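You operate a simulated robot arm through the tools that you are given. There is no shell and no other tool.

You run a simulated robot arm. Do the job below in one go: nothing can be reset, and whatever is moved stays where it is left.

TASK
Swap the washer's grey fill hose for the blue one.
Fine: shut the supply tap first, lay the grey nut on the black rest, screw the blue nut on tight, then open the tap. Where these are worked on the way, their far stop is far enough and under half their travel is too little: supply tap.

The check looks at the end state, three seconds after you hand in, the way a careful person would. Anything else that was tipped, shoved, dropped, spilled or broken makes it a failure.

THE ROBOT
A 6-joint arm with a two-finger parallel gripper, fixed in place. Base frame: the origin is at the foot of the arm, x ahead of it, y to its left, z up. Units: mm, degrees, N and s.
With the tool pointing down near the work surface it reaches from about 160 to 740 mm from the base axis. Its first joint turns from -166.0 to 166.0 degrees. Payload 3.91 kg.
The TCP is the grasp point between the finger pads, 30 mm short of the fingertips. In the tool frame z runs along the fingers and y along their closing line. Largest opening 110 mm; finger width 20, thickness 10; the body of the gripper, 48 by 112 mm, starts 55 mm behind the TCP.
Orientation is told as [roll, pitch, yaw] about the base's x, y, z axes, in that order, counted from this pose: with the fingers straight down and closing along the base's y, the tool's x points along the base's -x, its y along +y and its z along -z.

THE INTERFACE
- The arm moves only by the tool play_rows. Its argument "moves" is a list of rows, each an object (a shift or turn left out is 0, a gripper value left out holds the last) with "claw": the finger opening in mm, from 0 to 110; "travel": the shift along the base's x, y, z in units of 40 mm (1.0 is 40 mm), a list of three; "angular": the turn, a rotation vector about the base's x, y, z in units of 8 degrees (1.0 is 8 degrees), a list of three. In form: [{"claw": claw, "travel": [tx, ty, tz], "angular": [wx, wy, wz]}, ...]. A call has 1 to 20 rows; each row shifts and turns the commanded pose from where the row before left it. A call with a number of a shift or a turn outside -1 to 1 is refused whole. Rows are played at 5 a second. More than 50 mm and 8.6 degrees between two rows, or a gripper value outside its range, and nothing of the call is played. A pose out of reach is approached as far as the arm can. The call stops where the force on the tool passes 40 N (or 10 N more than at its start, if that is more) or the arm is blocked; 0.2 s more then pass. Each finger travels about 45 mm/s and halts on what it meets, pressing with about 42 N; the grip force reading is that of the motor and also rises with nothing between the fingers. The clock runs only during rows and for 0.2 s after the last one: add rows that do not move to give the fingers time. It gives the time, the measured TCP pose, the force on the tool (base axes), the opening and the grip force at its end, in the units of the frame above (readings bear some noise), with the torque about the TCP (base axes, N m) and any sound that the robot's microphone picked up.
- Cameras (640 x 400 px; columns grow to the right, rows downward): "scene" is fixed at [400.3, -648.8, 1588]; the picture's right is [0.99, 0.17, 0.00], its down [0.07, -0.44, -0.90] and it looks along [-0.15, 0.88, -0.44] (base axes); focal length 312 px, centre (320, 200). "wrist" rides on the gripper at [71, 22, -107] in the tool frame; the picture's right is [-0.29, 0.96, 0.00], its down [-0.76, -0.23, -0.61] and it looks along [-0.58, -0.18, 0.79] (tool axes); focal length 243 px, centre (320, 200). There is no depth. A picture from a camera that has moved, and an enlarged one, comes with that camera's place and axes in the base frame and with its lens.
- grab_frame(camera): a new picture of that camera. The clock stands still meanwhile.
- raise_lower(by): slides the trunk up (or, below 0, down) by that many mm; the arm rides with it, the base frame stays. It gives what a move gives, with no picture.
- close_up(camera, box): a new picture of the part [left, top, right, bottom] of that camera's present view, enlarged. The clock stands still meanwhile.
- job_done(): hands the job in; it is judged then, once.

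Nothing tells you positions but the pictures and the camera data. Unless the task says otherwise, let go and move clear before handing in.

The tools are called after "Emit:" as a command line: name --argument value ..., lists and objects as JSON in quotes. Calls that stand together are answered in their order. play_rows: Moves the arm, as the interface text tells. Its arguments: {"type":"object","properties":{"moves":{"type":"array"}},"required":["moves"]} The other tools are called the same way: raise_lower (by) slides the trunk up or down; grab_frame (camera) takes a picture; close_up (camera, box) takes an enlarged picture of a part of a camera's view; job_done () hands the job in.

At the start:

```text
t: 0.0
eef_pos: [176.3, 273.8, 1268.7]
tool_rot: [0.0, -0.1, 0.0]
wrist_force: [0.1, -0.2, -0.5]
ft_torque: [-0.01, 0.01, -0.02]
width: 110.1
grasp_force: 0.2
trunk travel left (down, up): [-525.0, 65.0]
```

scene: 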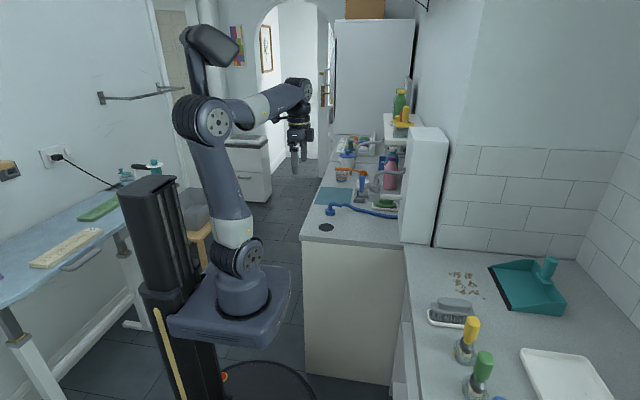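
wrist: 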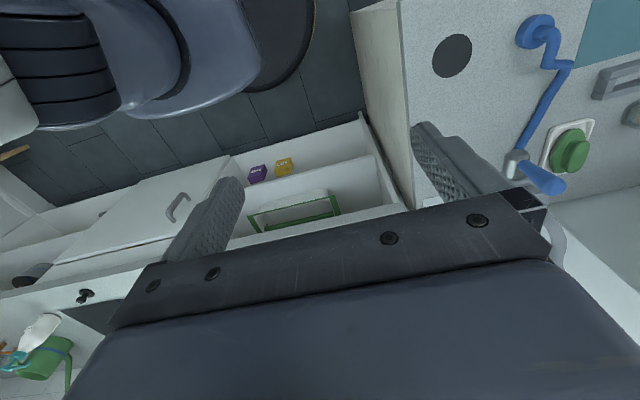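

I see a counter ahead with a blue hose, an orange item that may be the tap, and a black round patch that may be the rest. I'll look closer before moving.

Emit:
close_up --camera "scene" --box '[300, 130, 450, 250]'

Emit:
close_up --camera "wrist" --box '[400, 0, 640, 200]'

Emit:
close_up --camera "scene" --box '[300, 150, 400, 220]'

```text
3.33 times, centred on (375, 190) of scene
camera zoom: at [400.3, -648.8, 1588.0], right [0.99, 0.17, 0.0], down [0.07, -0.44, -0.9], along [-0.15, 0.88, -0.44], focal length 1040 px, centre (137, 233)
```

zoom: 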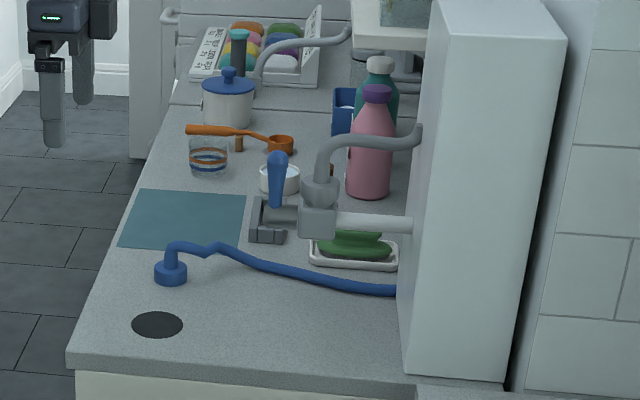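

```text
2.00 times, centred on (520, 100) of wrist
camera zoom: at [104.5, 293.9, 1373.4], right [0.29, 0.96, 0.0], down [0.76, -0.23, 0.61], along [0.58, -0.18, -0.79], focal length 485 px, centre (-80, 400)
```

zoom: 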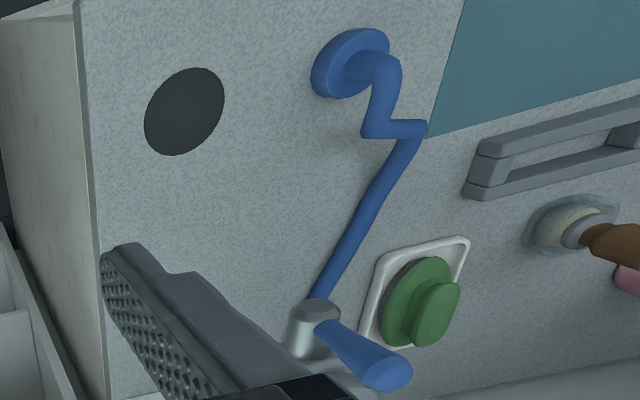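

```text
5.71 times, centred on (350, 185) of scene
camera zoom: at [400.3, -648.8, 1588.0], right [0.99, 0.17, 0.0], down [0.07, -0.44, -0.9], along [-0.15, 0.88, -0.44], focal length 1782 px, centre (149, 286)
```

zoom: 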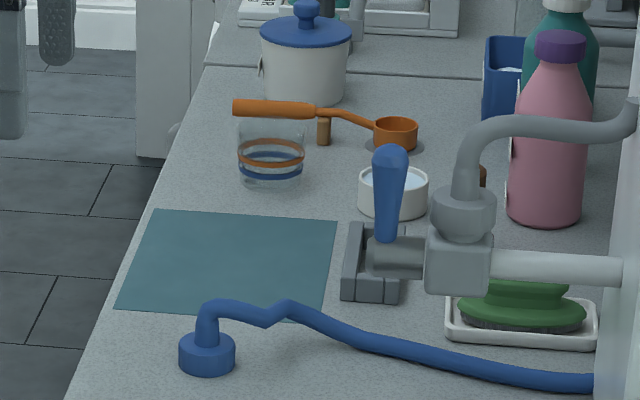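

The counter top seems to lie near z≈870. The tap body is near (430, 555, 1025) with a blue lever pointing up and the grey nut on top, the blue nut is near (230, 635, 885), and the black rest is near (230, 506, 870). I'll move the wrist camera over for a better view.

Emit:
play_rows --moves '[{"claw": 110, "travel": [0.1, 0.8, 0]}, {"travel": [0.1, 0.8, 0]}, {"travel": [0.1, 0.8, 0]}, {"travel": [0.1, 0.8, 0]}, {"travel": [0.1, 0.8, 0]}, {"travel": [0.1, 0.8, 0]}, {"travel": [0, 0.8, 0]}, {"travel": [0, 0.8, 0]}, {}]'

Emit:
grab_frame --camera "wrist"

Emit:
grab_frame --camera "scene"

```text
t: 2.0
eef_pos: [199.5, 529.9, 1264.8]
tool_rot: [0.0, 0.1, 0.1]
wrist_force: [-0.9, 0.1, -0.7]
ft_torque: [-0.02, -0.05, 0.0]
width: 110.1
grasp_force: 0.0
trunk travel left (down, up): [-525.0, 65.0]
```

```text
taken
camera wrist: at [128.9, 550.4, 1371.5], right [0.29, 0.96, 0.0], down [0.76, -0.23, 0.61], along [0.58, -0.18, -0.79], focal length 243 px, centre (320, 200)
```

wrist: 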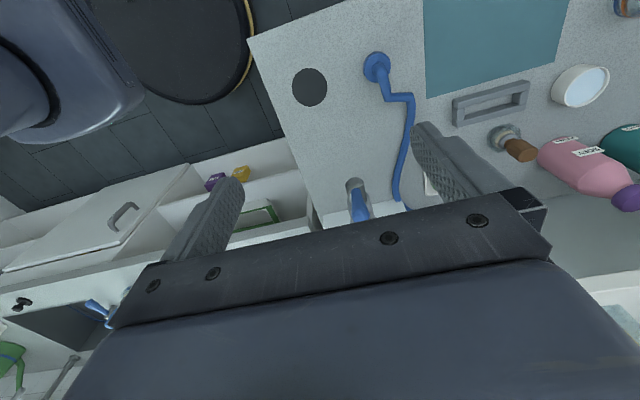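

```text
taken
```

scene: 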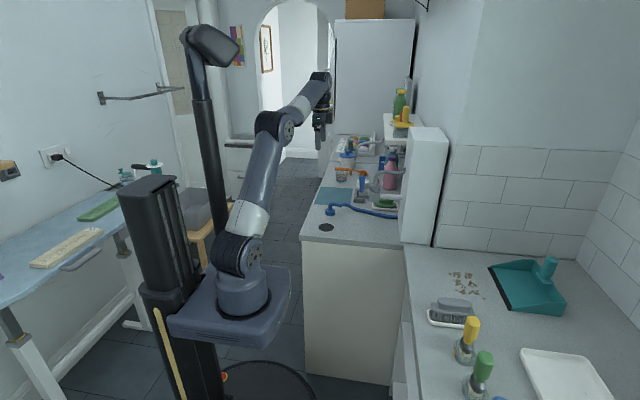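

The lever, hub and hoses need a lower side view. I'll tilt the tool so that the wrist camera looks more horizontally at the tap.

Emit:
play_rows --moves '[{"travel": [0, 0.2, -0.2], "angular": [0, -1, 0]}, {"travel": [0, 0.2, -0.2], "angular": [0, -1, 0]}, {"travel": [0, 0.2, -0.2], "angular": [0, -1, 0]}, {"travel": [0, 0.2, -0.2], "angular": [0, -1, 0]}, {"travel": [0, 0.2, -0.2], "angular": [0, -1, 0]}, {}]'

Emit:
grab_frame --camera "wrist"

Emit:
grab_frame --camera "scene"

```text
t: 3.4
eef_pos: [199.9, 571.2, 1225.2]
tool_rot: [0.1, -40.1, 0.0]
wrist_force: [0.1, -0.1, 0.2]
ft_torque: [0.02, -0.01, 0.01]
width: 110.1
grasp_force: 0.1
trunk travel left (down, up): [-525.0, 65.0]
```

```text
taken
camera wrist: at [76.3, 591.1, 1260.5], right [0.22, 0.96, 0.19], down [0.19, -0.23, 0.95], along [0.96, -0.18, -0.23], focal length 243 px, centre (320, 200)
```

wrist: 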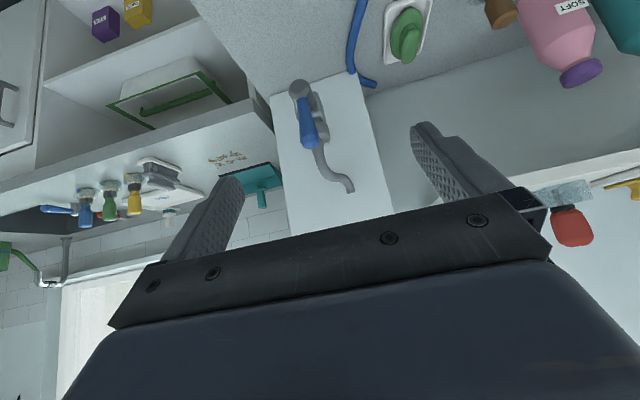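

```text
taken
```

scene: 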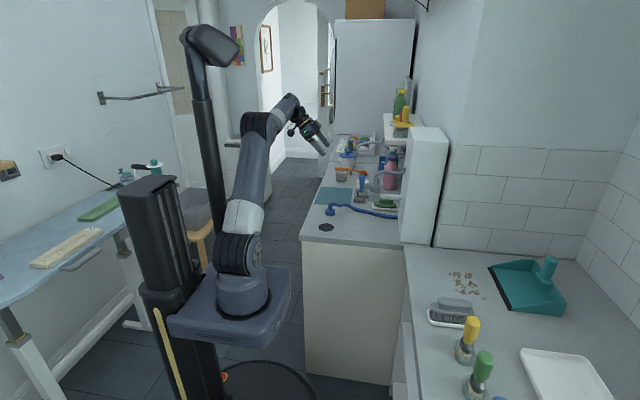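

Emit:
close_up --camera "wrist" --box '[260, 60, 420, 210]'

Emit:
close_up --camera "scene" --box '[350, 150, 420, 200]'

Emit:
close_up --camera "scene" --box '[315, 185, 405, 245]'

```text
2.67 times, centred on (340, 135) of wrist
camera zoom: at [76.3, 591.1, 1260.5], right [0.22, 0.96, 0.19], down [0.19, -0.23, 0.95], along [0.96, -0.18, -0.23], focal length 647 px, centre (267, 373)
```

zoom: 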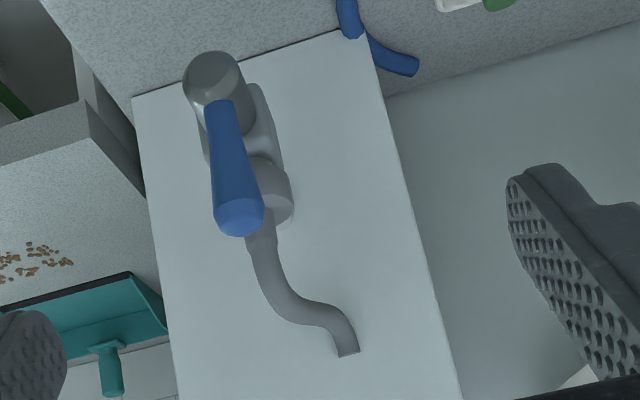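

```text
8.00 times, centred on (385, 175) of scene
camera zoom: at [400.3, -648.8, 1588.0], right [0.99, 0.17, 0.0], down [0.07, -0.44, -0.9], along [-0.15, 0.88, -0.44], focal length 2495 px, centre (-200, 400)
```

zoom: 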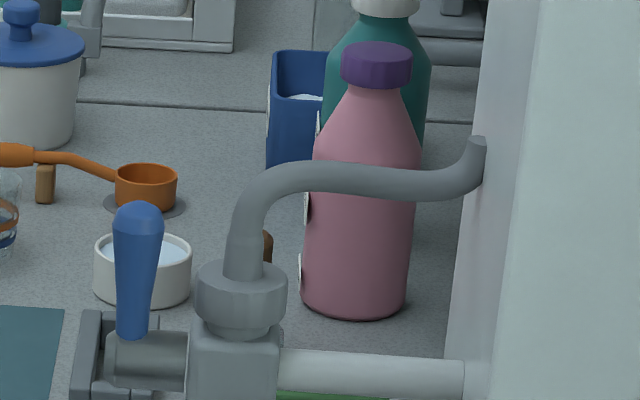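

```text
6.67 times, centred on (360, 215) of scene
camera zoom: at [400.3, -648.8, 1588.0], right [0.99, 0.17, 0.0], down [0.07, -0.44, -0.9], along [-0.15, 0.88, -0.44], focal length 2079 px, centre (53, 100)
```

zoom: 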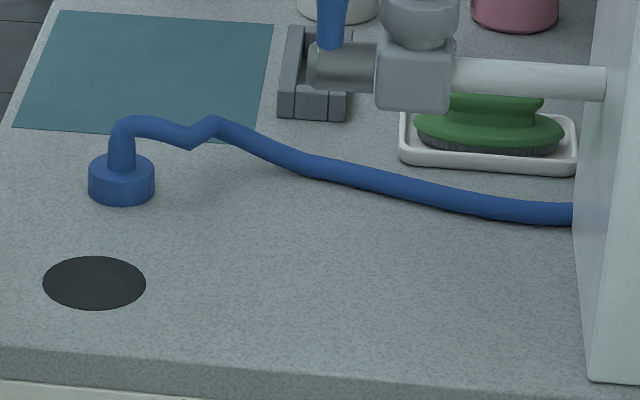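

The hub axis runs along x near (360–400, 540, 1033), and the lever stands straight up to z≈1112. I'll zoom in for stops or markings that show which way the lever turns.

Emit:
close_up --camera "wrist" --box '[280, 70, 350, 130]'

Emit:
close_up --camera "scene" --box '[355, 170, 395, 210]'

```text
6.67 times, centred on (315, 100) of wrist
camera zoom: at [76.3, 591.1, 1260.5], right [0.22, 0.96, 0.19], down [0.19, -0.23, 0.95], along [0.96, -0.18, -0.23], focal length 1618 px, centre (353, 867)
```

zoom: 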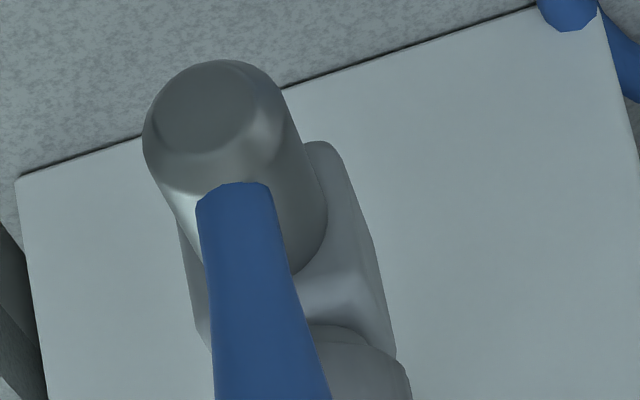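

```text
10.00 times, centred on (375, 190) of scene
camera zoom: at [400.3, -648.8, 1588.0], right [0.99, 0.17, 0.0], down [0.07, -0.44, -0.9], along [-0.15, 0.88, -0.44], focal length 3118 px, centre (-230, 300)
```

zoom: 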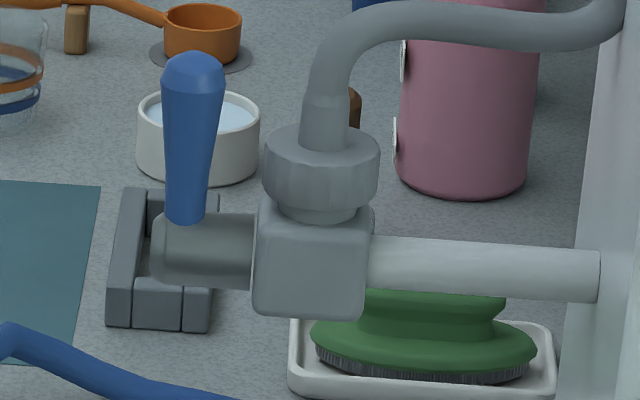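

I found no stop marks. With the lever in line with the outlet it should be open now, and shutting it probably means clockwise seen from the handle, which is toward −y. I'll close the fingers and bring them to the lever's +y side for a gentle test push.

Emit:
play_rows --moves '[{"claw": 0, "travel": [0.4, 0.1, 0]}, {"travel": [0.6, 0.1, -0.3]}, {"travel": [0.6, 0.1, -0.5]}, {"travel": [0.6, 0.0, -0.6]}, {"travel": [0.6, 0, -0.6]}, {"travel": [0.6, 0, -0.6]}, {"travel": [0.5, 0, -0.4]}, {}, {}]'

Emit:
grab_frame --camera "wrist"

Emit:
close_up --camera "scene" --box '[330, 130, 430, 210]'

```text
t: 5.4
eef_pos: [358.0, 581.6, 1107.6]
tool_rot: [0.0, -39.9, 0.0]
wrist_force: [-0.4, 0.9, -0.6]
ft_torque: [-0.03, -0.03, -0.04]
width: 0.0
grasp_force: 37.5
trunk travel left (down, up): [-525.0, 65.0]
```

```text
taken
camera wrist: at [232.2, 603.1, 1143.6], right [0.22, 0.96, 0.19], down [0.19, -0.23, 0.95], along [0.96, -0.18, -0.23], focal length 243 px, centre (320, 200)
```

wrist: 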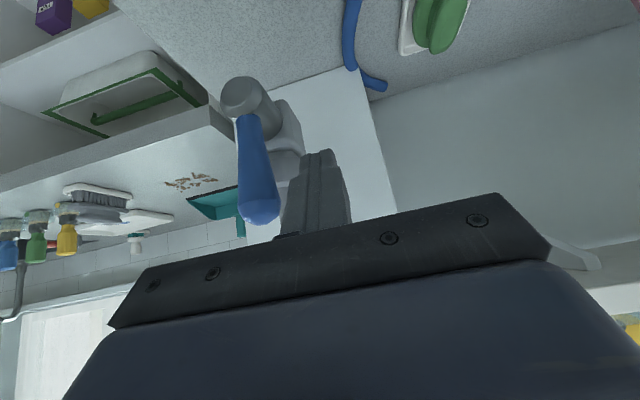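

```text
5.00 times, centred on (380, 170) of scene
camera zoom: at [400.3, -648.8, 1588.0], right [0.99, 0.17, 0.0], down [0.07, -0.44, -0.9], along [-0.15, 0.88, -0.44], focal length 1559 px, centre (20, 350)
```

zoom: 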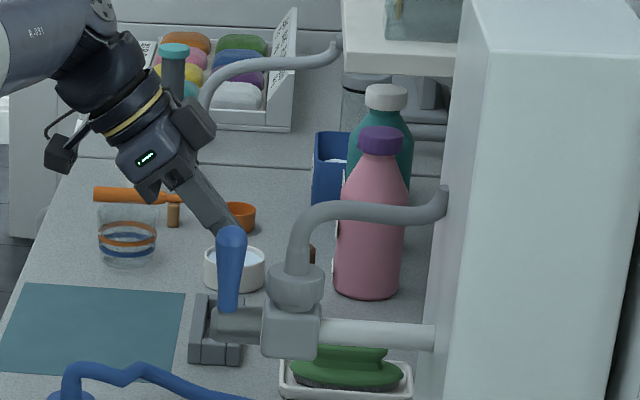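

The fingers are beside the lever on its +y side. I'll touch it and push gently toward −y.

Emit:
play_rows --moves '[{"travel": [0.1, -0.25, -0.15]}, {"travel": [0, -0.25, 0]}, {"travel": [0, -0.15, 0]}, {"travel": [0, -0.15, 0]}, {"travel": [0, -0.15, 0]}, {"travel": [0, -0.15, 0.0]}, {}]'

Emit:
grab_frame --camera "wrist"

```text
t: 7.0
eef_pos: [359.2, 537.3, 1100.1]
tool_rot: [0.0, -40.0, 0.0]
wrist_force: [-0.5, 0.1, 0.9]
ft_torque: [-0.04, -0.03, 0.01]
width: 0.0
grasp_force: 38.2
trunk travel left (down, up): [-525.0, 65.0]
```

```text
taken
camera wrist: at [235.8, 557.7, 1135.9], right [0.22, 0.96, 0.19], down [0.19, -0.23, 0.95], along [0.96, -0.18, -0.23], focal length 243 px, centre (320, 200)
```

wrist: 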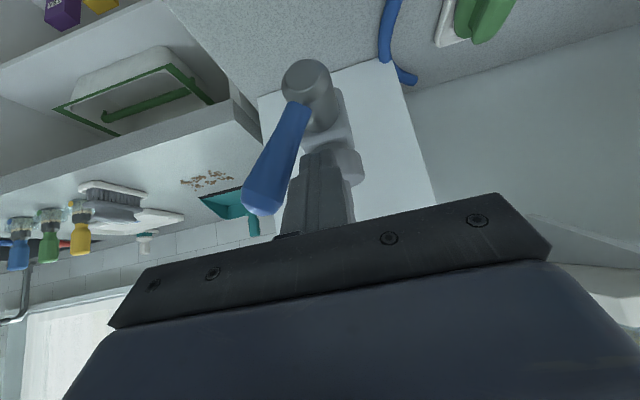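

The lever swings toward −y with almost no resistance, so I'll follow the arc down to the stop.

Emit:
play_rows --moves '[{"travel": [0, -0.25, 0.05]}, {"travel": [0, -0.2, -0.04]}, {"travel": [0, -0.2, -0.06]}, {"travel": [0, -0.17, -0.08]}, {"travel": [0, -0.17, -0.1]}, {"travel": [0, -0.14, -0.15]}, {"travel": [0, -0.14, -0.15]}, {"travel": [0, -0.08, -0.18]}, {"travel": [0, -0.08, -0.18]}, {"travel": [0, -0.02, -0.15]}, {}]'

Emit:
grab_frame --camera "wrist"

Emit:
close_up --camera "scene" --box '[330, 130, 430, 210]'

```text
t: 9.2
eef_pos: [360.5, 483.3, 1070.6]
tool_rot: [1.4, -40.8, -0.7]
wrist_force: [-1.6, -0.3, 11.8]
ft_torque: [-0.04, -0.09, 0.0]
width: 0.0
grasp_force: 37.4
trunk travel left (down, up): [-525.0, 65.0]
stopped in row 10: the force on the tool passed its limit at 47 N (the readings are from after the stop); the commanded pose is now the measured one
```

```text
taken
camera wrist: at [236.2, 502.2, 1105.7], right [0.21, 0.95, 0.21], down [0.18, -0.25, 0.95], along [0.96, -0.17, -0.22], focal length 243 px, centre (320, 200)
```

wrist: 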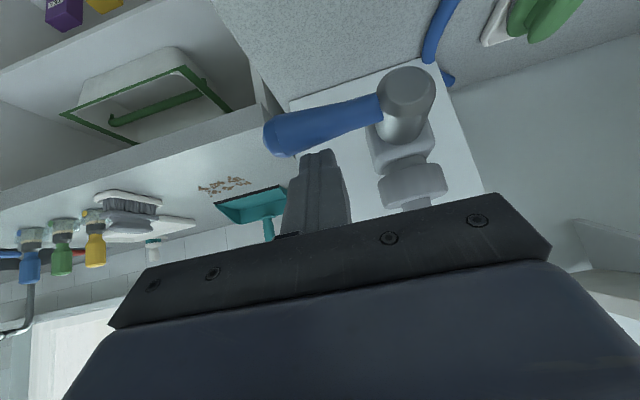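

```text
5.00 times, centred on (380, 170) of scene
camera zoom: at [400.3, -648.8, 1588.0], right [0.99, 0.17, 0.0], down [0.07, -0.44, -0.9], along [-0.15, 0.88, -0.44], focal length 1559 px, centre (20, 350)
```

zoom: 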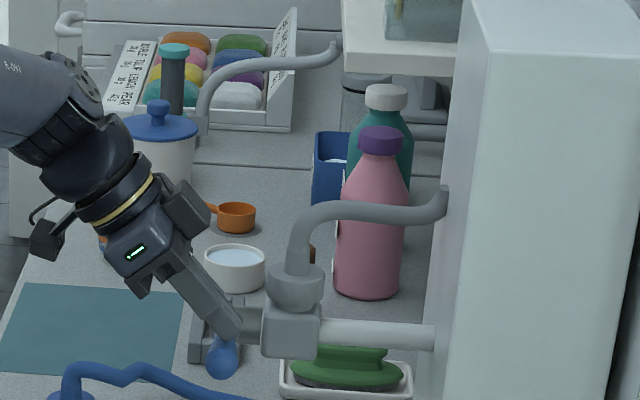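

The lever now lies horizontal at its stop, pointing −y, so the tap is shut. I'll back off upward, open the fingers, and look closely at the grey nut.

Emit:
play_rows --moves '[{"travel": [0, 0, 0.5]}, {"travel": [-0.4, 0, 0.8]}, {"travel": [-0.8, 0.3, 0.5], "angular": [-0.17, 0.1, 0.09]}, {"claw": 80, "travel": [-0.8, 0.3, 0]}, {}, {}]'

Emit:
grab_frame --camera "wrist"

Emit:
close_up --camera "scene" --box '[355, 150, 405, 200]'

```text
t: 10.6
eef_pos: [282.4, 504.4, 1142.6]
tool_rot: [-0.6, -39.8, 1.3]
wrist_force: [-0.1, 0.3, 0.7]
ft_torque: [0.0, 0.01, -0.01]
width: 68.5
grasp_force: 0.0
trunk travel left (down, up): [-525.0, 65.0]
```

```text
taken
camera wrist: at [157.3, 524.3, 1177.9], right [0.21, 0.96, 0.18], down [0.2, -0.22, 0.96], along [0.96, -0.16, -0.24], focal length 243 px, centre (320, 200)
```

wrist: 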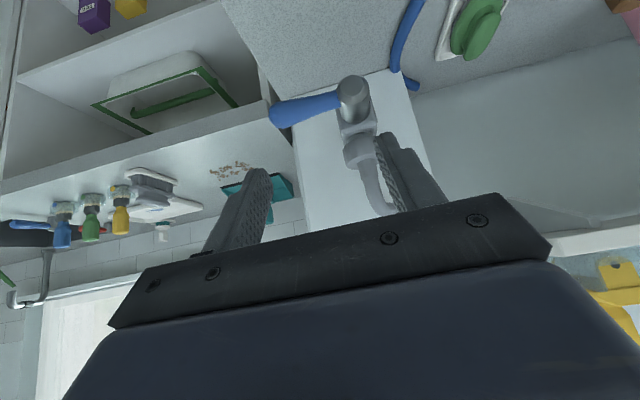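

```text
8.00 times, centred on (380, 175) of scene
camera zoom: at [400.3, -648.8, 1588.0], right [0.99, 0.17, 0.0], down [0.07, -0.44, -0.9], along [-0.15, 0.88, -0.44], focal length 2495 px, centre (-160, 400)
```

zoom: 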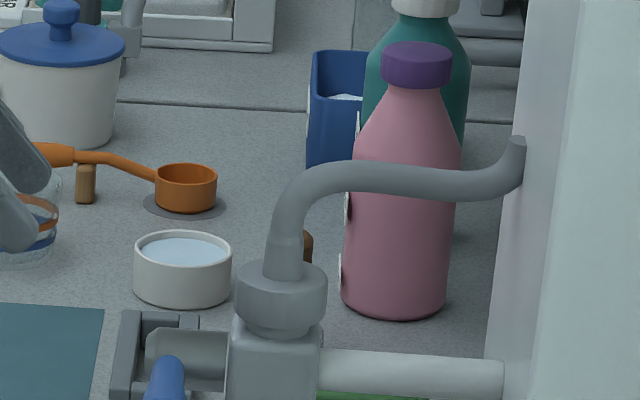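

Emit:
close_up --camera "wrist" --box '[320, 60, 420, 220]'

Emit:
close_up --camera "scene" --box '[370, 170, 400, 195]'

```text
2.50 times, centred on (370, 140) of wrist
camera zoom: at [157.3, 524.3, 1177.9], right [0.21, 0.96, 0.18], down [0.2, -0.22, 0.96], along [0.96, -0.16, -0.24], focal length 606 px, centre (195, 350)
```

zoom: 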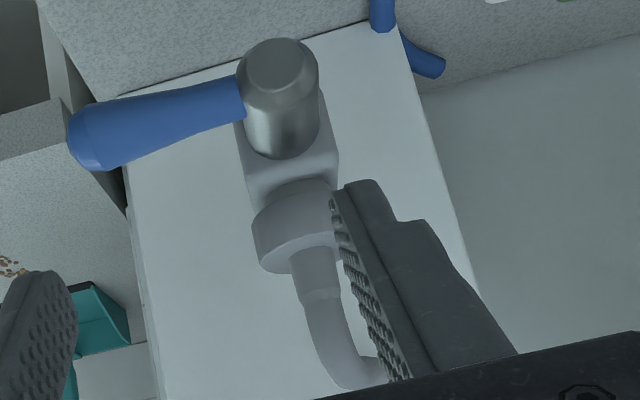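

```text
16.00 times, centred on (385, 182) of scene
camera zoom: at [400.3, -648.8, 1588.0], right [0.99, 0.17, 0.0], down [0.07, -0.44, -0.9], along [-0.15, 0.88, -0.44], focal length 4990 px, centre (-720, 480)
```

zoom: 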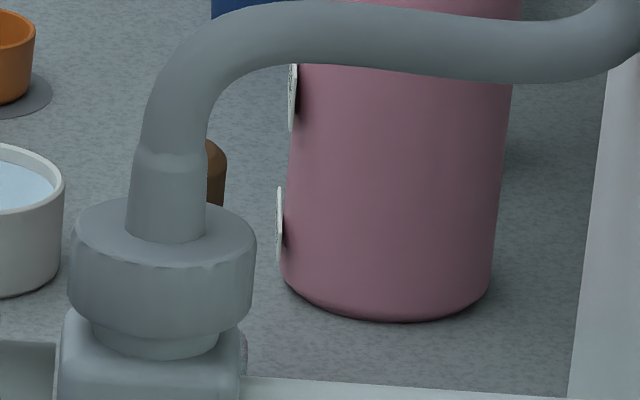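

The grey nut's axis is near (426, 539), spanning z≈1055–1075 with a diameter of about 48 mm, and the block top is near 1047. I'll approach it along the tilted tool axis with the fingers straddling it, stopping short to check alignment.

Emit:
play_rows --moves '[{"claw": 80, "travel": [0.75, 0.28, 0], "angular": [0.058, -0.025, -0.115]}, {"travel": [0.75, 0.28, -0.1]}, {"travel": [0.8, 0.3, -0.17]}, {}, {}]'

Emit:
grab_frame --camera "wrist"

Emit:
close_up --camera "wrist" --box '[260, 100, 400, 220]'

```text
t: 11.8
eef_pos: [375.0, 539.1, 1131.8]
tool_rot: [-0.1, -40.0, 0.1]
wrist_force: [-0.3, -0.2, 0.5]
ft_torque: [0.01, -0.02, 0.02]
width: 80.2
grasp_force: 0.1
trunk travel left (down, up): [-525.0, 65.0]
```

```text
taken
camera wrist: at [250.2, 560.5, 1167.0], right [0.22, 0.96, 0.19], down [0.19, -0.23, 0.95], along [0.96, -0.18, -0.23], focal length 243 px, centre (320, 200)
```

wrist: 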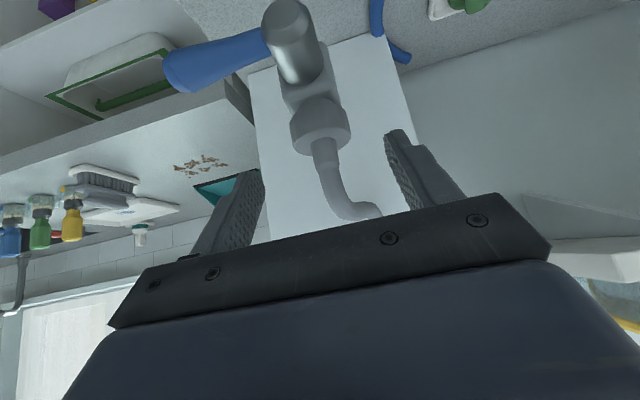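

```text
3.33 times, centred on (330, 160) of wrist
camera zoom: at [250.2, 560.5, 1167.0], right [0.22, 0.96, 0.19], down [0.19, -0.23, 0.95], along [0.96, -0.18, -0.23], focal length 809 px, centre (287, 333)
```

zoom: 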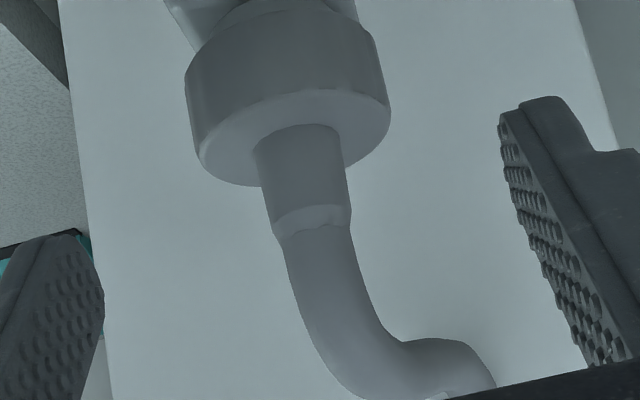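

The alignment checks out: the nut axis is at y≈539 and its top at z≈1077. I'll advance along the tool axis and then grip.

Emit:
play_rows --moves '[{"travel": [0.32, 0, -0.37]}, {"travel": [0.32, 0, -0.37]}, {"travel": [0.31, 0, -0.37]}, {}, {"claw": 30}, {}, {}, {}]'

Emit:
grab_frame --camera "wrist"

Emit:
close_up --camera "scene" --box '[350, 150, 410, 200]'

```text
t: 13.6
eef_pos: [412.1, 539.4, 1085.3]
tool_rot: [-0.1, -40.0, 0.0]
wrist_force: [-0.4, -6.6, -0.9]
ft_torque: [-0.18, 0.02, -0.09]
width: 45.3
grasp_force: 41.6
trunk travel left (down, up): [-525.0, 65.0]
```

```text
taken
camera wrist: at [288.2, 561.0, 1121.5], right [0.22, 0.96, 0.19], down [0.19, -0.23, 0.95], along [0.96, -0.18, -0.23], focal length 243 px, centre (320, 200)
```

wrist: 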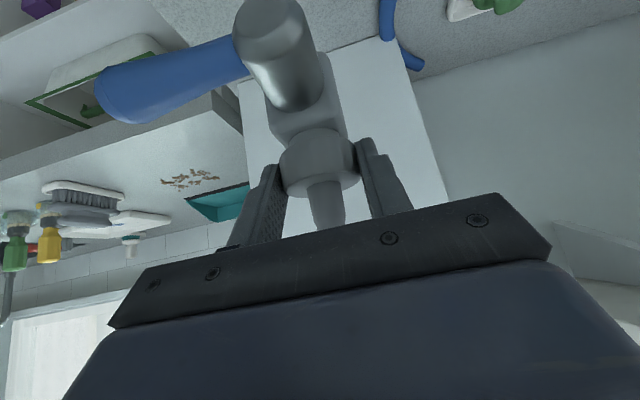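

```text
8.00 times, centred on (380, 175) of scene
camera zoom: at [400.3, -648.8, 1588.0], right [0.99, 0.17, 0.0], down [0.07, -0.44, -0.9], along [-0.15, 0.88, -0.44], focal length 2495 px, centre (-160, 400)
```

zoom: 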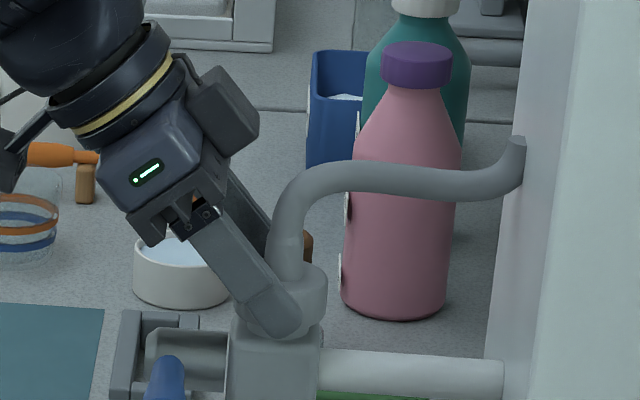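

The grey nut is gripped at 45 mm width. I'll start unscrewing counter-clockwise seen from above, a few steps about the nut's axis, watching the torque.

Emit:
play_rows --moves '[{"travel": [0.003, -0.048, 0], "angular": [0, 0, 1]}, {"travel": [0.01, -0.047, 0], "angular": [0, 0, 1]}, {"travel": [0.017, -0.046, 0], "angular": [0, 0, 1]}, {"travel": [0.023, -0.043, 0], "angular": [0, 0, 1]}, {}]'

Emit:
grab_frame --camera "wrist"

Emit:
close_up --camera "scene" --box '[350, 150, 410, 200]'

```text
t: 14.8
eef_pos: [414.4, 534.4, 1085.3]
tool_rot: [0.0, -40.1, 32.0]
wrist_force: [0.5, -6.2, -0.7]
ft_torque: [-0.18, 0.07, -0.09]
width: 45.3
grasp_force: 42.1
trunk travel left (down, up): [-525.0, 65.0]
```

```text
taken
camera wrist: at [297.4, 485.2, 1121.8], right [-0.32, 0.93, 0.19], down [0.28, -0.09, 0.95], along [0.9, 0.36, -0.23], focal length 243 px, centre (320, 200)
```

wrist: 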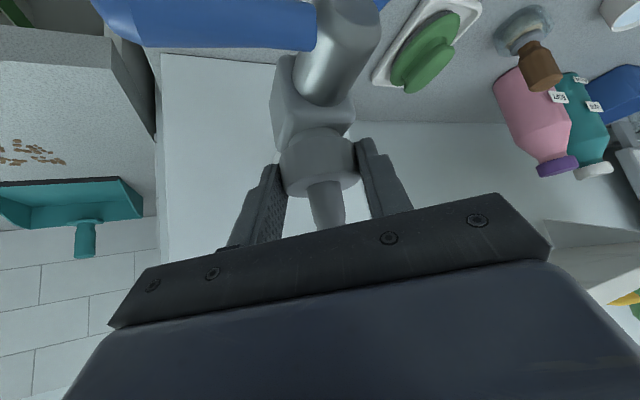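

```text
8.00 times, centred on (380, 175) of scene
camera zoom: at [400.3, -648.8, 1588.0], right [0.99, 0.17, 0.0], down [0.07, -0.44, -0.9], along [-0.15, 0.88, -0.44], focal length 2495 px, centre (-160, 400)
```

zoom: 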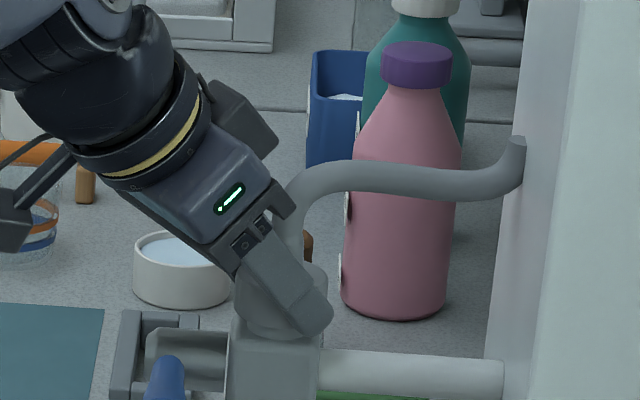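

It turns freely with the nut in the grip, so I'll continue the counter-clockwise turn.

Emit:
play_rows --moves '[{"travel": [0.0285, -0.039, 0], "angular": [0, 0, 1]}, {"travel": [0.034, -0.035, 0], "angular": [0, 0, 1]}, {"travel": [0.038, -0.03, 0], "angular": [0, 0, 1]}, {"travel": [0.042, -0.024, 0], "angular": [0, 0, 1]}, {"travel": [0.045, -0.018, 0], "angular": [0, 0, 1]}, {"travel": [0.047, -0.012, 0], "angular": [0, 0, 1]}, {"travel": [0.048, -0.005, 0], "angular": [0, 0, 1]}, {"travel": [0.049, 0.001, 0], "angular": [0, 0, 1]}, {"travel": [0.048, 0.009, 0], "angular": [0, 0, 1]}, {}]'

Emit:
grab_frame --camera "wrist"

Emit:
close_up --camera "scene" --box '[350, 150, 410, 200]'

```text
t: 16.9
eef_pos: [429.0, 528.9, 1088.2]
tool_rot: [-0.2, -40.0, 104.2]
wrist_force: [0.3, 6.4, 7.9]
ft_torque: [0.63, 0.27, -0.01]
width: 45.4
grasp_force: 42.4
trunk travel left (down, up): [-525.0, 65.0]
```

```text
taken
camera wrist: at [436.3, 402.1, 1123.0], right [-0.98, -0.02, 0.19], down [0.18, 0.24, 0.95], along [-0.06, 0.97, -0.23], focal length 243 px, centre (320, 200)
```

wrist: 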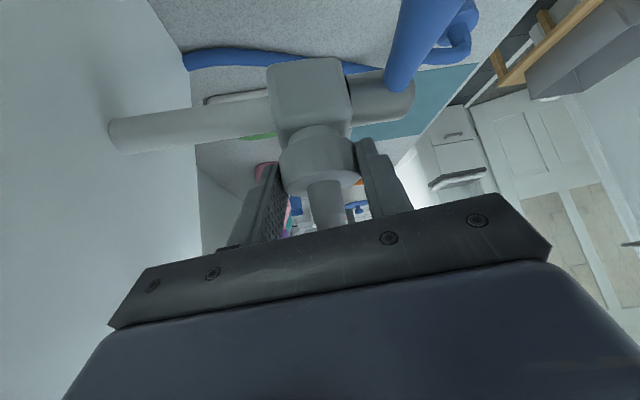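

```text
8.00 times, centred on (380, 175) of scene
camera zoom: at [400.3, -648.8, 1588.0], right [0.99, 0.17, 0.0], down [0.07, -0.44, -0.9], along [-0.15, 0.88, -0.44], focal length 2495 px, centre (-160, 400)
```

zoom: 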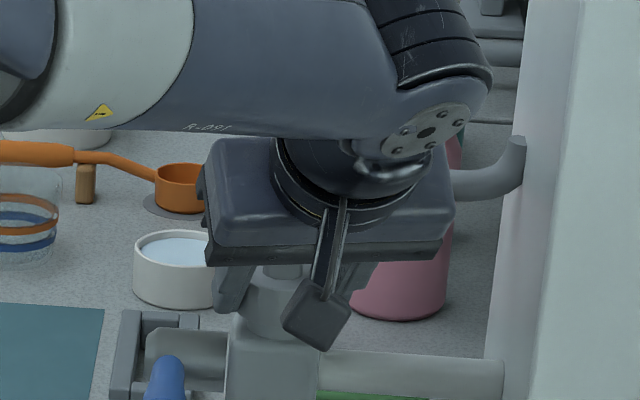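

The nut has started pushing up by about 3 mm as it unscrews. I'll keep turning with a slight lift to follow the thread.

Emit:
play_rows --moves '[{"travel": [0, 0, 0.06]}, {"travel": [0.046, 0.015, 0.03], "angular": [0, 0, 1]}, {"travel": [0.043, 0.021, 0.03], "angular": [0, 0, 1]}, {"travel": [0.04, 0.027, 0.03], "angular": [0, 0, 1]}, {}]'

Emit:
grab_frame --camera "wrist"

```text
t: 17.9
eef_pos: [432.5, 530.3, 1088.5]
tool_rot: [-0.7, -39.9, 124.7]
wrist_force: [14.8, 10.1, -1.1]
ft_torque: [0.22, -0.24, -0.25]
width: 45.3
grasp_force: 42.1
trunk travel left (down, up): [-525.0, 65.0]
stopped in row 4: the force on the tool passed its limit at 83 N (the readings are from after the stop); the commanded pose is now the measured one
```

```text
taken
camera wrist: at [482.4, 414.3, 1123.6], right [-0.92, -0.36, 0.18], down [0.07, 0.29, 0.96], along [-0.39, 0.89, -0.24], focal length 243 px, centre (320, 200)
```

wrist: 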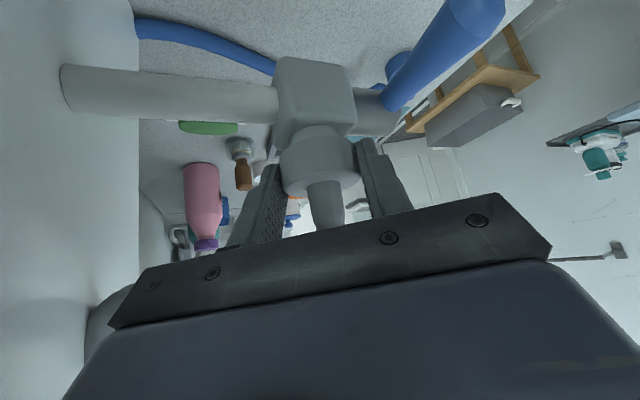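

The arm's wrist bumped the white cabinet at this yaw, so that's the end of the stroke. I'll let go of the nut and turn the open gripper back clockwise around the nut's axis for another bite.

Emit:
play_rows --moves '[{"claw": 76}, {}, {}, {"travel": [-0.006, -0.09, 0], "angular": [0, 0, -1]}, {"travel": [-0.045, -0.019, 0], "angular": [0, 0, -1]}, {"travel": [-0.047, -0.012, 0], "angular": [0, 0, -1]}, {"travel": [-0.048, -0.006, 0], "angular": [0, 0, -1]}, {"travel": [-0.048, 0.001, 0], "angular": [0, 0, -1]}, {"travel": [-0.048, 0.008, 0], "angular": [0, 0, -1]}, {"travel": [-0.046, 0.0145, 0], "angular": [0, 0, -1]}, {"travel": [-0.044, 0.021, 0], "angular": [0, 0, -1]}, {}]'

Emit:
grab_frame --camera "wrist"

Emit:
grab_frame --camera "scene"

```text
t: 20.5
eef_pos: [422.5, 528.2, 1085.5]
tool_rot: [-0.3, -40.0, 60.6]
wrist_force: [-0.2, -1.2, 1.3]
ft_torque: [-0.03, 0.03, 0.05]
width: 76.2
grasp_force: 0.0
trunk travel left (down, up): [-525.0, 65.0]
```

```text
taken
camera wrist: at [342.2, 430.8, 1121.4], right [-0.72, 0.67, 0.18], down [0.29, 0.06, 0.95], along [0.63, 0.74, -0.24], focal length 243 px, centre (320, 200)
```

wrist: 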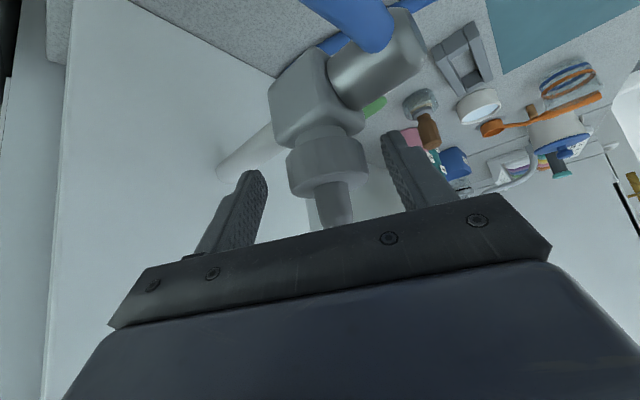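

```text
taken
```

scene: 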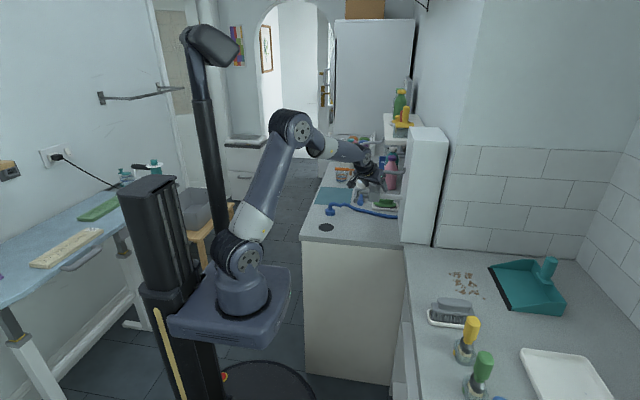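

Emit:
close_up --camera "wrist" --box '[260, 100, 400, 240]'

Emit:
close_up --camera "scene" --box '[365, 165, 405, 205]'

```text
2.86 times, centred on (330, 170) of wrist
camera zoom: at [342.2, 430.8, 1121.4], right [-0.72, 0.67, 0.18], down [0.29, 0.06, 0.95], along [0.63, 0.74, -0.24], focal length 693 px, centre (291, 286)
```

zoom: 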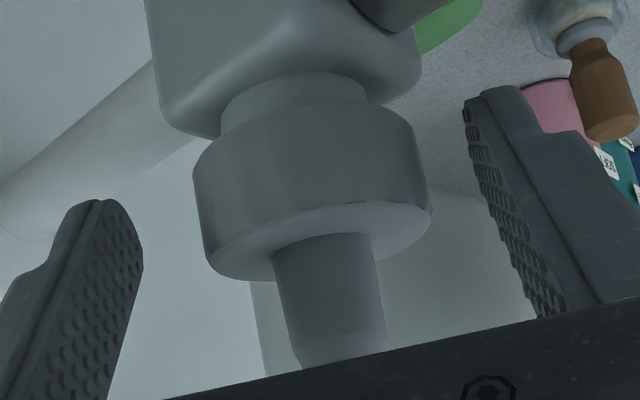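

```text
10.00 times, centred on (385, 185) of scene
camera zoom: at [400.3, -648.8, 1588.0], right [0.99, 0.17, 0.0], down [0.07, -0.44, -0.9], along [-0.15, 0.88, -0.44], focal length 3118 px, centre (-330, 350)
```

zoom: 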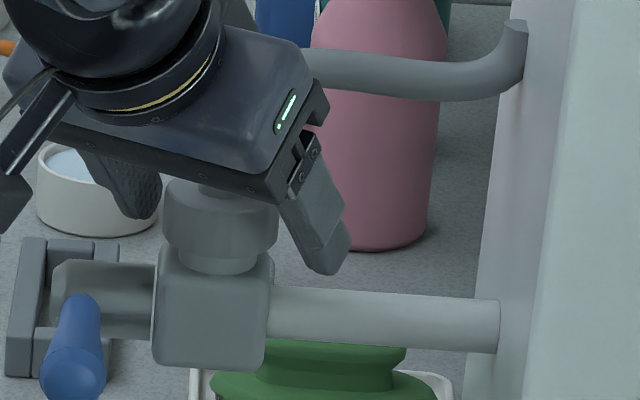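

It isn't clear whether the nut has risen yet. I'll continue back to the start angle and take a second unscrewing bite.

Emit:
play_rows --moves '[{"travel": [-0.04, 0.027, 0], "angular": [0, 0, -1]}, {"travel": [-0.036, 0.032, 0], "angular": [0, 0, -1]}, {"travel": [-0.032, 0.037, 0], "angular": [0, 0, -1]}, {"travel": [-0.026, 0.041, 0], "angular": [0, 0, -1]}, {"travel": [-0.02, 0.044, 0], "angular": [0, 0, -1]}, {"travel": [-0.014, 0.046, 0], "angular": [0, 0, -1]}, {"travel": [-0.007, 0.048, 0], "angular": [0, 0, -1]}, {"travel": [-0.001, 0.0485, 0], "angular": [0, 0, -1]}, {"travel": [0.006, 0.048, 0], "angular": [0, 0, -1]}, {"travel": [0.007, 0.028, 0], "angular": [0, 0, -0.58]}, {}]'

Emit:
close_up --camera "wrist" --box '[240, 80, 420, 240]'

Emit:
close_up --camera "scene" --box '[365, 165, 405, 205]'

```text
t: 22.9
eef_pos: [417.3, 543.9, 1085.7]
tool_rot: [-0.3, -39.8, -16.1]
wrist_force: [0.8, 0.4, -0.1]
ft_torque: [-0.02, -0.01, 0.03]
width: 76.0
grasp_force: 0.0
trunk travel left (down, up): [-525.0, 65.0]
```

```text
2.50 times, centred on (330, 160) of wrist
camera zoom: at [303.2, 599.3, 1121.5], right [0.48, 0.86, 0.18], down [0.12, -0.27, 0.95], along [0.87, -0.44, -0.24], focal length 606 px, centre (295, 300)
```

zoom: 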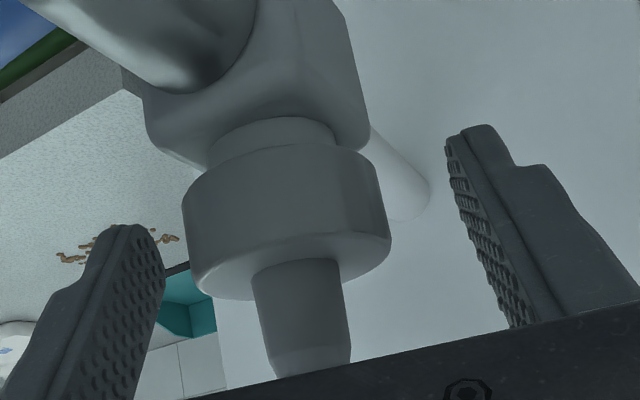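

```text
10.00 times, centred on (385, 185) of scene
camera zoom: at [400.3, -648.8, 1588.0], right [0.99, 0.17, 0.0], down [0.07, -0.44, -0.9], along [-0.15, 0.88, -0.44], focal length 3118 px, centre (-330, 350)
```

zoom: 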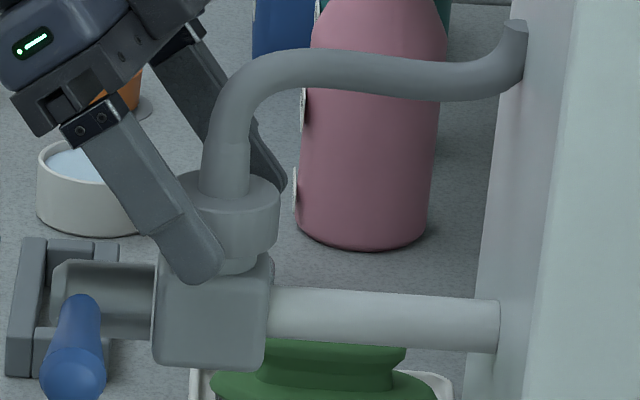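

I'm back at the start angle with the nut centred between the fingers. I'll re-grip and turn another 120° counter-clockwise.

Emit:
play_rows --moves '[{"travel": [-0.117, -0.027, 0]}, {"claw": 30}, {}, {}, {}, {"travel": [-0.01, -0.0475, 0], "angular": [0, 0, 1]}, {"travel": [-0.0035, -0.048, 0], "angular": [0, 0, 1]}, {"travel": [0.003, -0.048, 0], "angular": [0, 0, 1]}, {"travel": [0.01, -0.047, 0], "angular": [0, 0, 1]}, {"travel": [0.017, -0.046, 0], "angular": [0, 0, 1]}, {"travel": [0.023, -0.043, 0], "angular": [0, 0, 1]}, {}]'

Emit:
close_up --camera "wrist" --box '[240, 80, 420, 240]'

```text
t: 25.5
eef_pos: [412.9, 532.5, 1087.0]
tool_rot: [-0.3, -39.8, 32.0]
wrist_force: [0.6, 7.9, 2.0]
ft_torque: [0.14, 0.04, 0.09]
width: 45.5
grasp_force: 42.5
trunk travel left (down, up): [-525.0, 65.0]
```

```text
2.50 times, centred on (330, 160) of wrist
camera zoom: at [296.0, 485.1, 1121.8], right [-0.32, 0.93, 0.18], down [0.28, -0.09, 0.95], along [0.91, 0.35, -0.24], focal length 606 px, centre (295, 300)
```

zoom: 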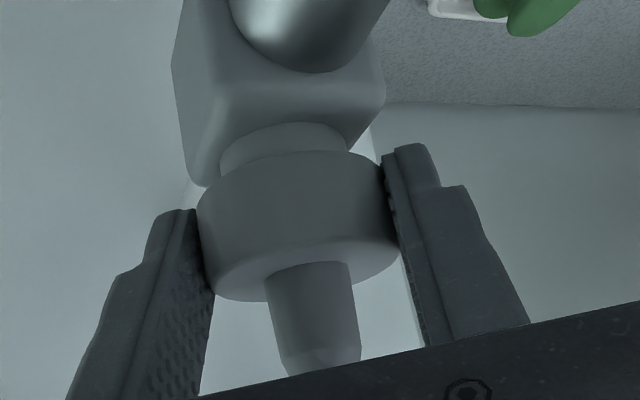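

The nut is lifting the fingers slightly, about 1.3 mm so far, so the thread is backing out. I'll continue with a small rise per step.

Emit:
play_rows --moves '[{"travel": [0.0285, -0.039, 0.02], "angular": [0, 0, 1]}, {"travel": [0.034, -0.035, 0.02], "angular": [0, 0, 1]}, {"travel": [0.038, -0.03, 0.02], "angular": [0, 0, 1]}, {"travel": [0.042, -0.024, 0.02], "angular": [0, 0, 1]}, {"travel": [0.045, -0.018, 0.02], "angular": [0, 0, 1]}, {"travel": [0.047, -0.012, 0.02], "angular": [0, 0, 1]}, {"travel": [0.048, -0.005, 0.02], "angular": [0, 0, 1]}, {"travel": [0.049, 0.001, 0.02], "angular": [0, 0, 1]}, {"travel": [0.048, 0.009, 0.02], "angular": [0, 0, 1]}, {}]'

Emit:
close_up --camera "wrist" --box '[240, 80, 420, 240]'

Emit:
close_up --camera "scene" --box '[365, 165, 405, 205]'

```text
t: 27.7
eef_pos: [428.4, 525.6, 1089.4]
tool_rot: [0.1, -39.5, 103.9]
wrist_force: [-11.2, 3.1, -29.1]
ft_torque: [-0.46, -0.06, 0.13]
width: 45.6
grasp_force: 42.2
trunk travel left (down, up): [-525.0, 65.0]
```

```text
2.50 times, centred on (330, 160) of wrist
camera zoom: at [436.4, 400.4, 1126.5], right [-0.98, -0.01, 0.19], down [0.18, 0.25, 0.95], along [-0.06, 0.97, -0.24], focal length 606 px, centre (295, 300)
```

zoom: 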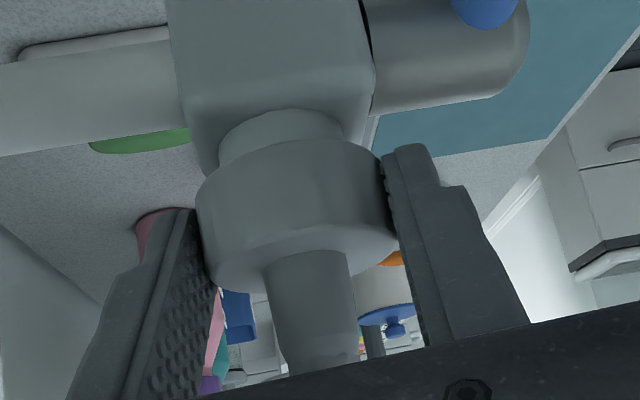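

```text
10.00 times, centred on (385, 185) of scene
camera zoom: at [400.3, -648.8, 1588.0], right [0.99, 0.17, 0.0], down [0.07, -0.44, -0.9], along [-0.15, 0.88, -0.44], focal length 3118 px, centre (-330, 350)
```

zoom: 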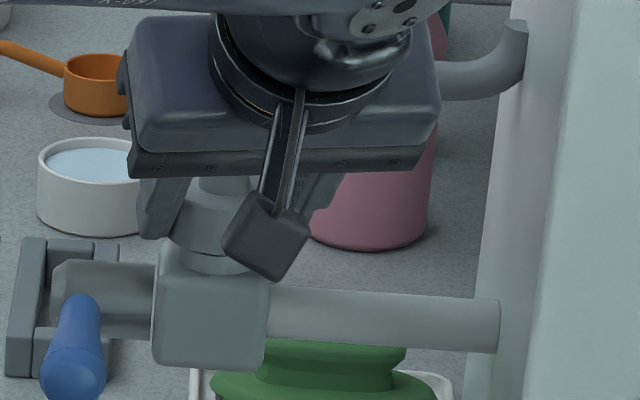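

The nut resists my extra lift at about 29 N, so it is still threaded but climbing. I'll release, relax the height slightly, and rotate back for a third bite.

Emit:
play_rows --moves '[{"travel": [0, 0, -0.05]}, {"claw": 76}, {}, {}, {"travel": [-0.048, -0.009, 0], "angular": [0, 0, -1]}, {"travel": [-0.049, -0.001, 0], "angular": [0, 0, -1]}, {"travel": [-0.048, 0.005, 0], "angular": [0, 0, -1]}, {"travel": [-0.047, 0.012, 0], "angular": [0, 0, -1]}, {"travel": [-0.045, 0.018, 0], "angular": [0, 0, -1]}, {"travel": [-0.042, 0.024, 0], "angular": [0, 0, -1]}, {"travel": [-0.038, 0.03, 0], "angular": [0, 0, -1]}, {"travel": [-0.034, 0.035, 0], "angular": [0, 0, -1]}, {"travel": [-0.0285, 0.039, 0], "angular": [0, 0, -1]}, {"travel": [-0.023, 0.043, 0], "angular": [0, 0, -1]}, {"travel": [-0.017, 0.046, 0], "angular": [0, 0, -1]}, {"travel": [-0.01, 0.047, 0], "angular": [0, 0, -1]}, {"travel": [-0.003, 0.048, 0], "angular": [0, 0, -1]}, {"travel": [0.0035, 0.048, 0], "angular": [0, 0, -1]}, {"travel": [0.01, 0.0475, 0], "angular": [0, 0, -1]}, {}]'

Emit:
close_up --camera "wrist" --box '[240, 80, 420, 240]'

Emit:
close_up --camera "scene" --box '[365, 165, 405, 205]'

```text
t: 31.9
eef_pos: [412.0, 543.1, 1091.0]
tool_rot: [-0.4, -39.8, -16.1]
wrist_force: [0.6, -0.2, 0.5]
ft_torque: [-0.04, -0.02, 0.0]
width: 76.3
grasp_force: 0.1
trunk travel left (down, up): [-525.0, 65.0]
```

```text
2.50 times, centred on (330, 160) of wrist
camera zoom: at [298.6, 597.6, 1126.5], right [0.48, 0.86, 0.18], down [0.12, -0.27, 0.95], along [0.87, -0.44, -0.24], focal length 606 px, centre (295, 300)
```

zoom: 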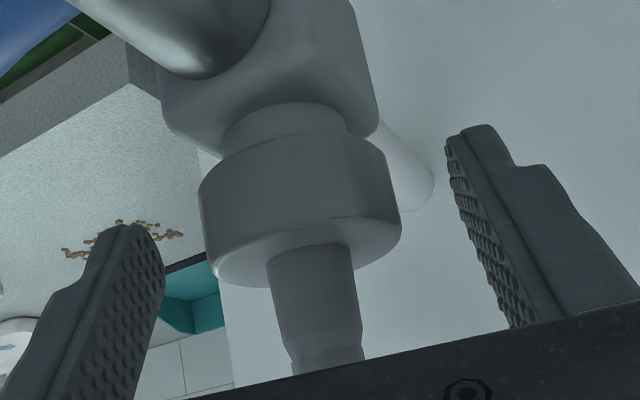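

```text
10.00 times, centred on (385, 185) of scene
camera zoom: at [400.3, -648.8, 1588.0], right [0.99, 0.17, 0.0], down [0.07, -0.44, -0.9], along [-0.15, 0.88, -0.44], focal length 3118 px, centre (-330, 350)
```

zoom: 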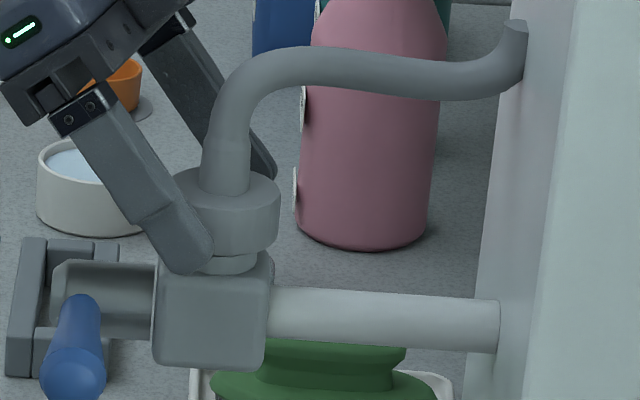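

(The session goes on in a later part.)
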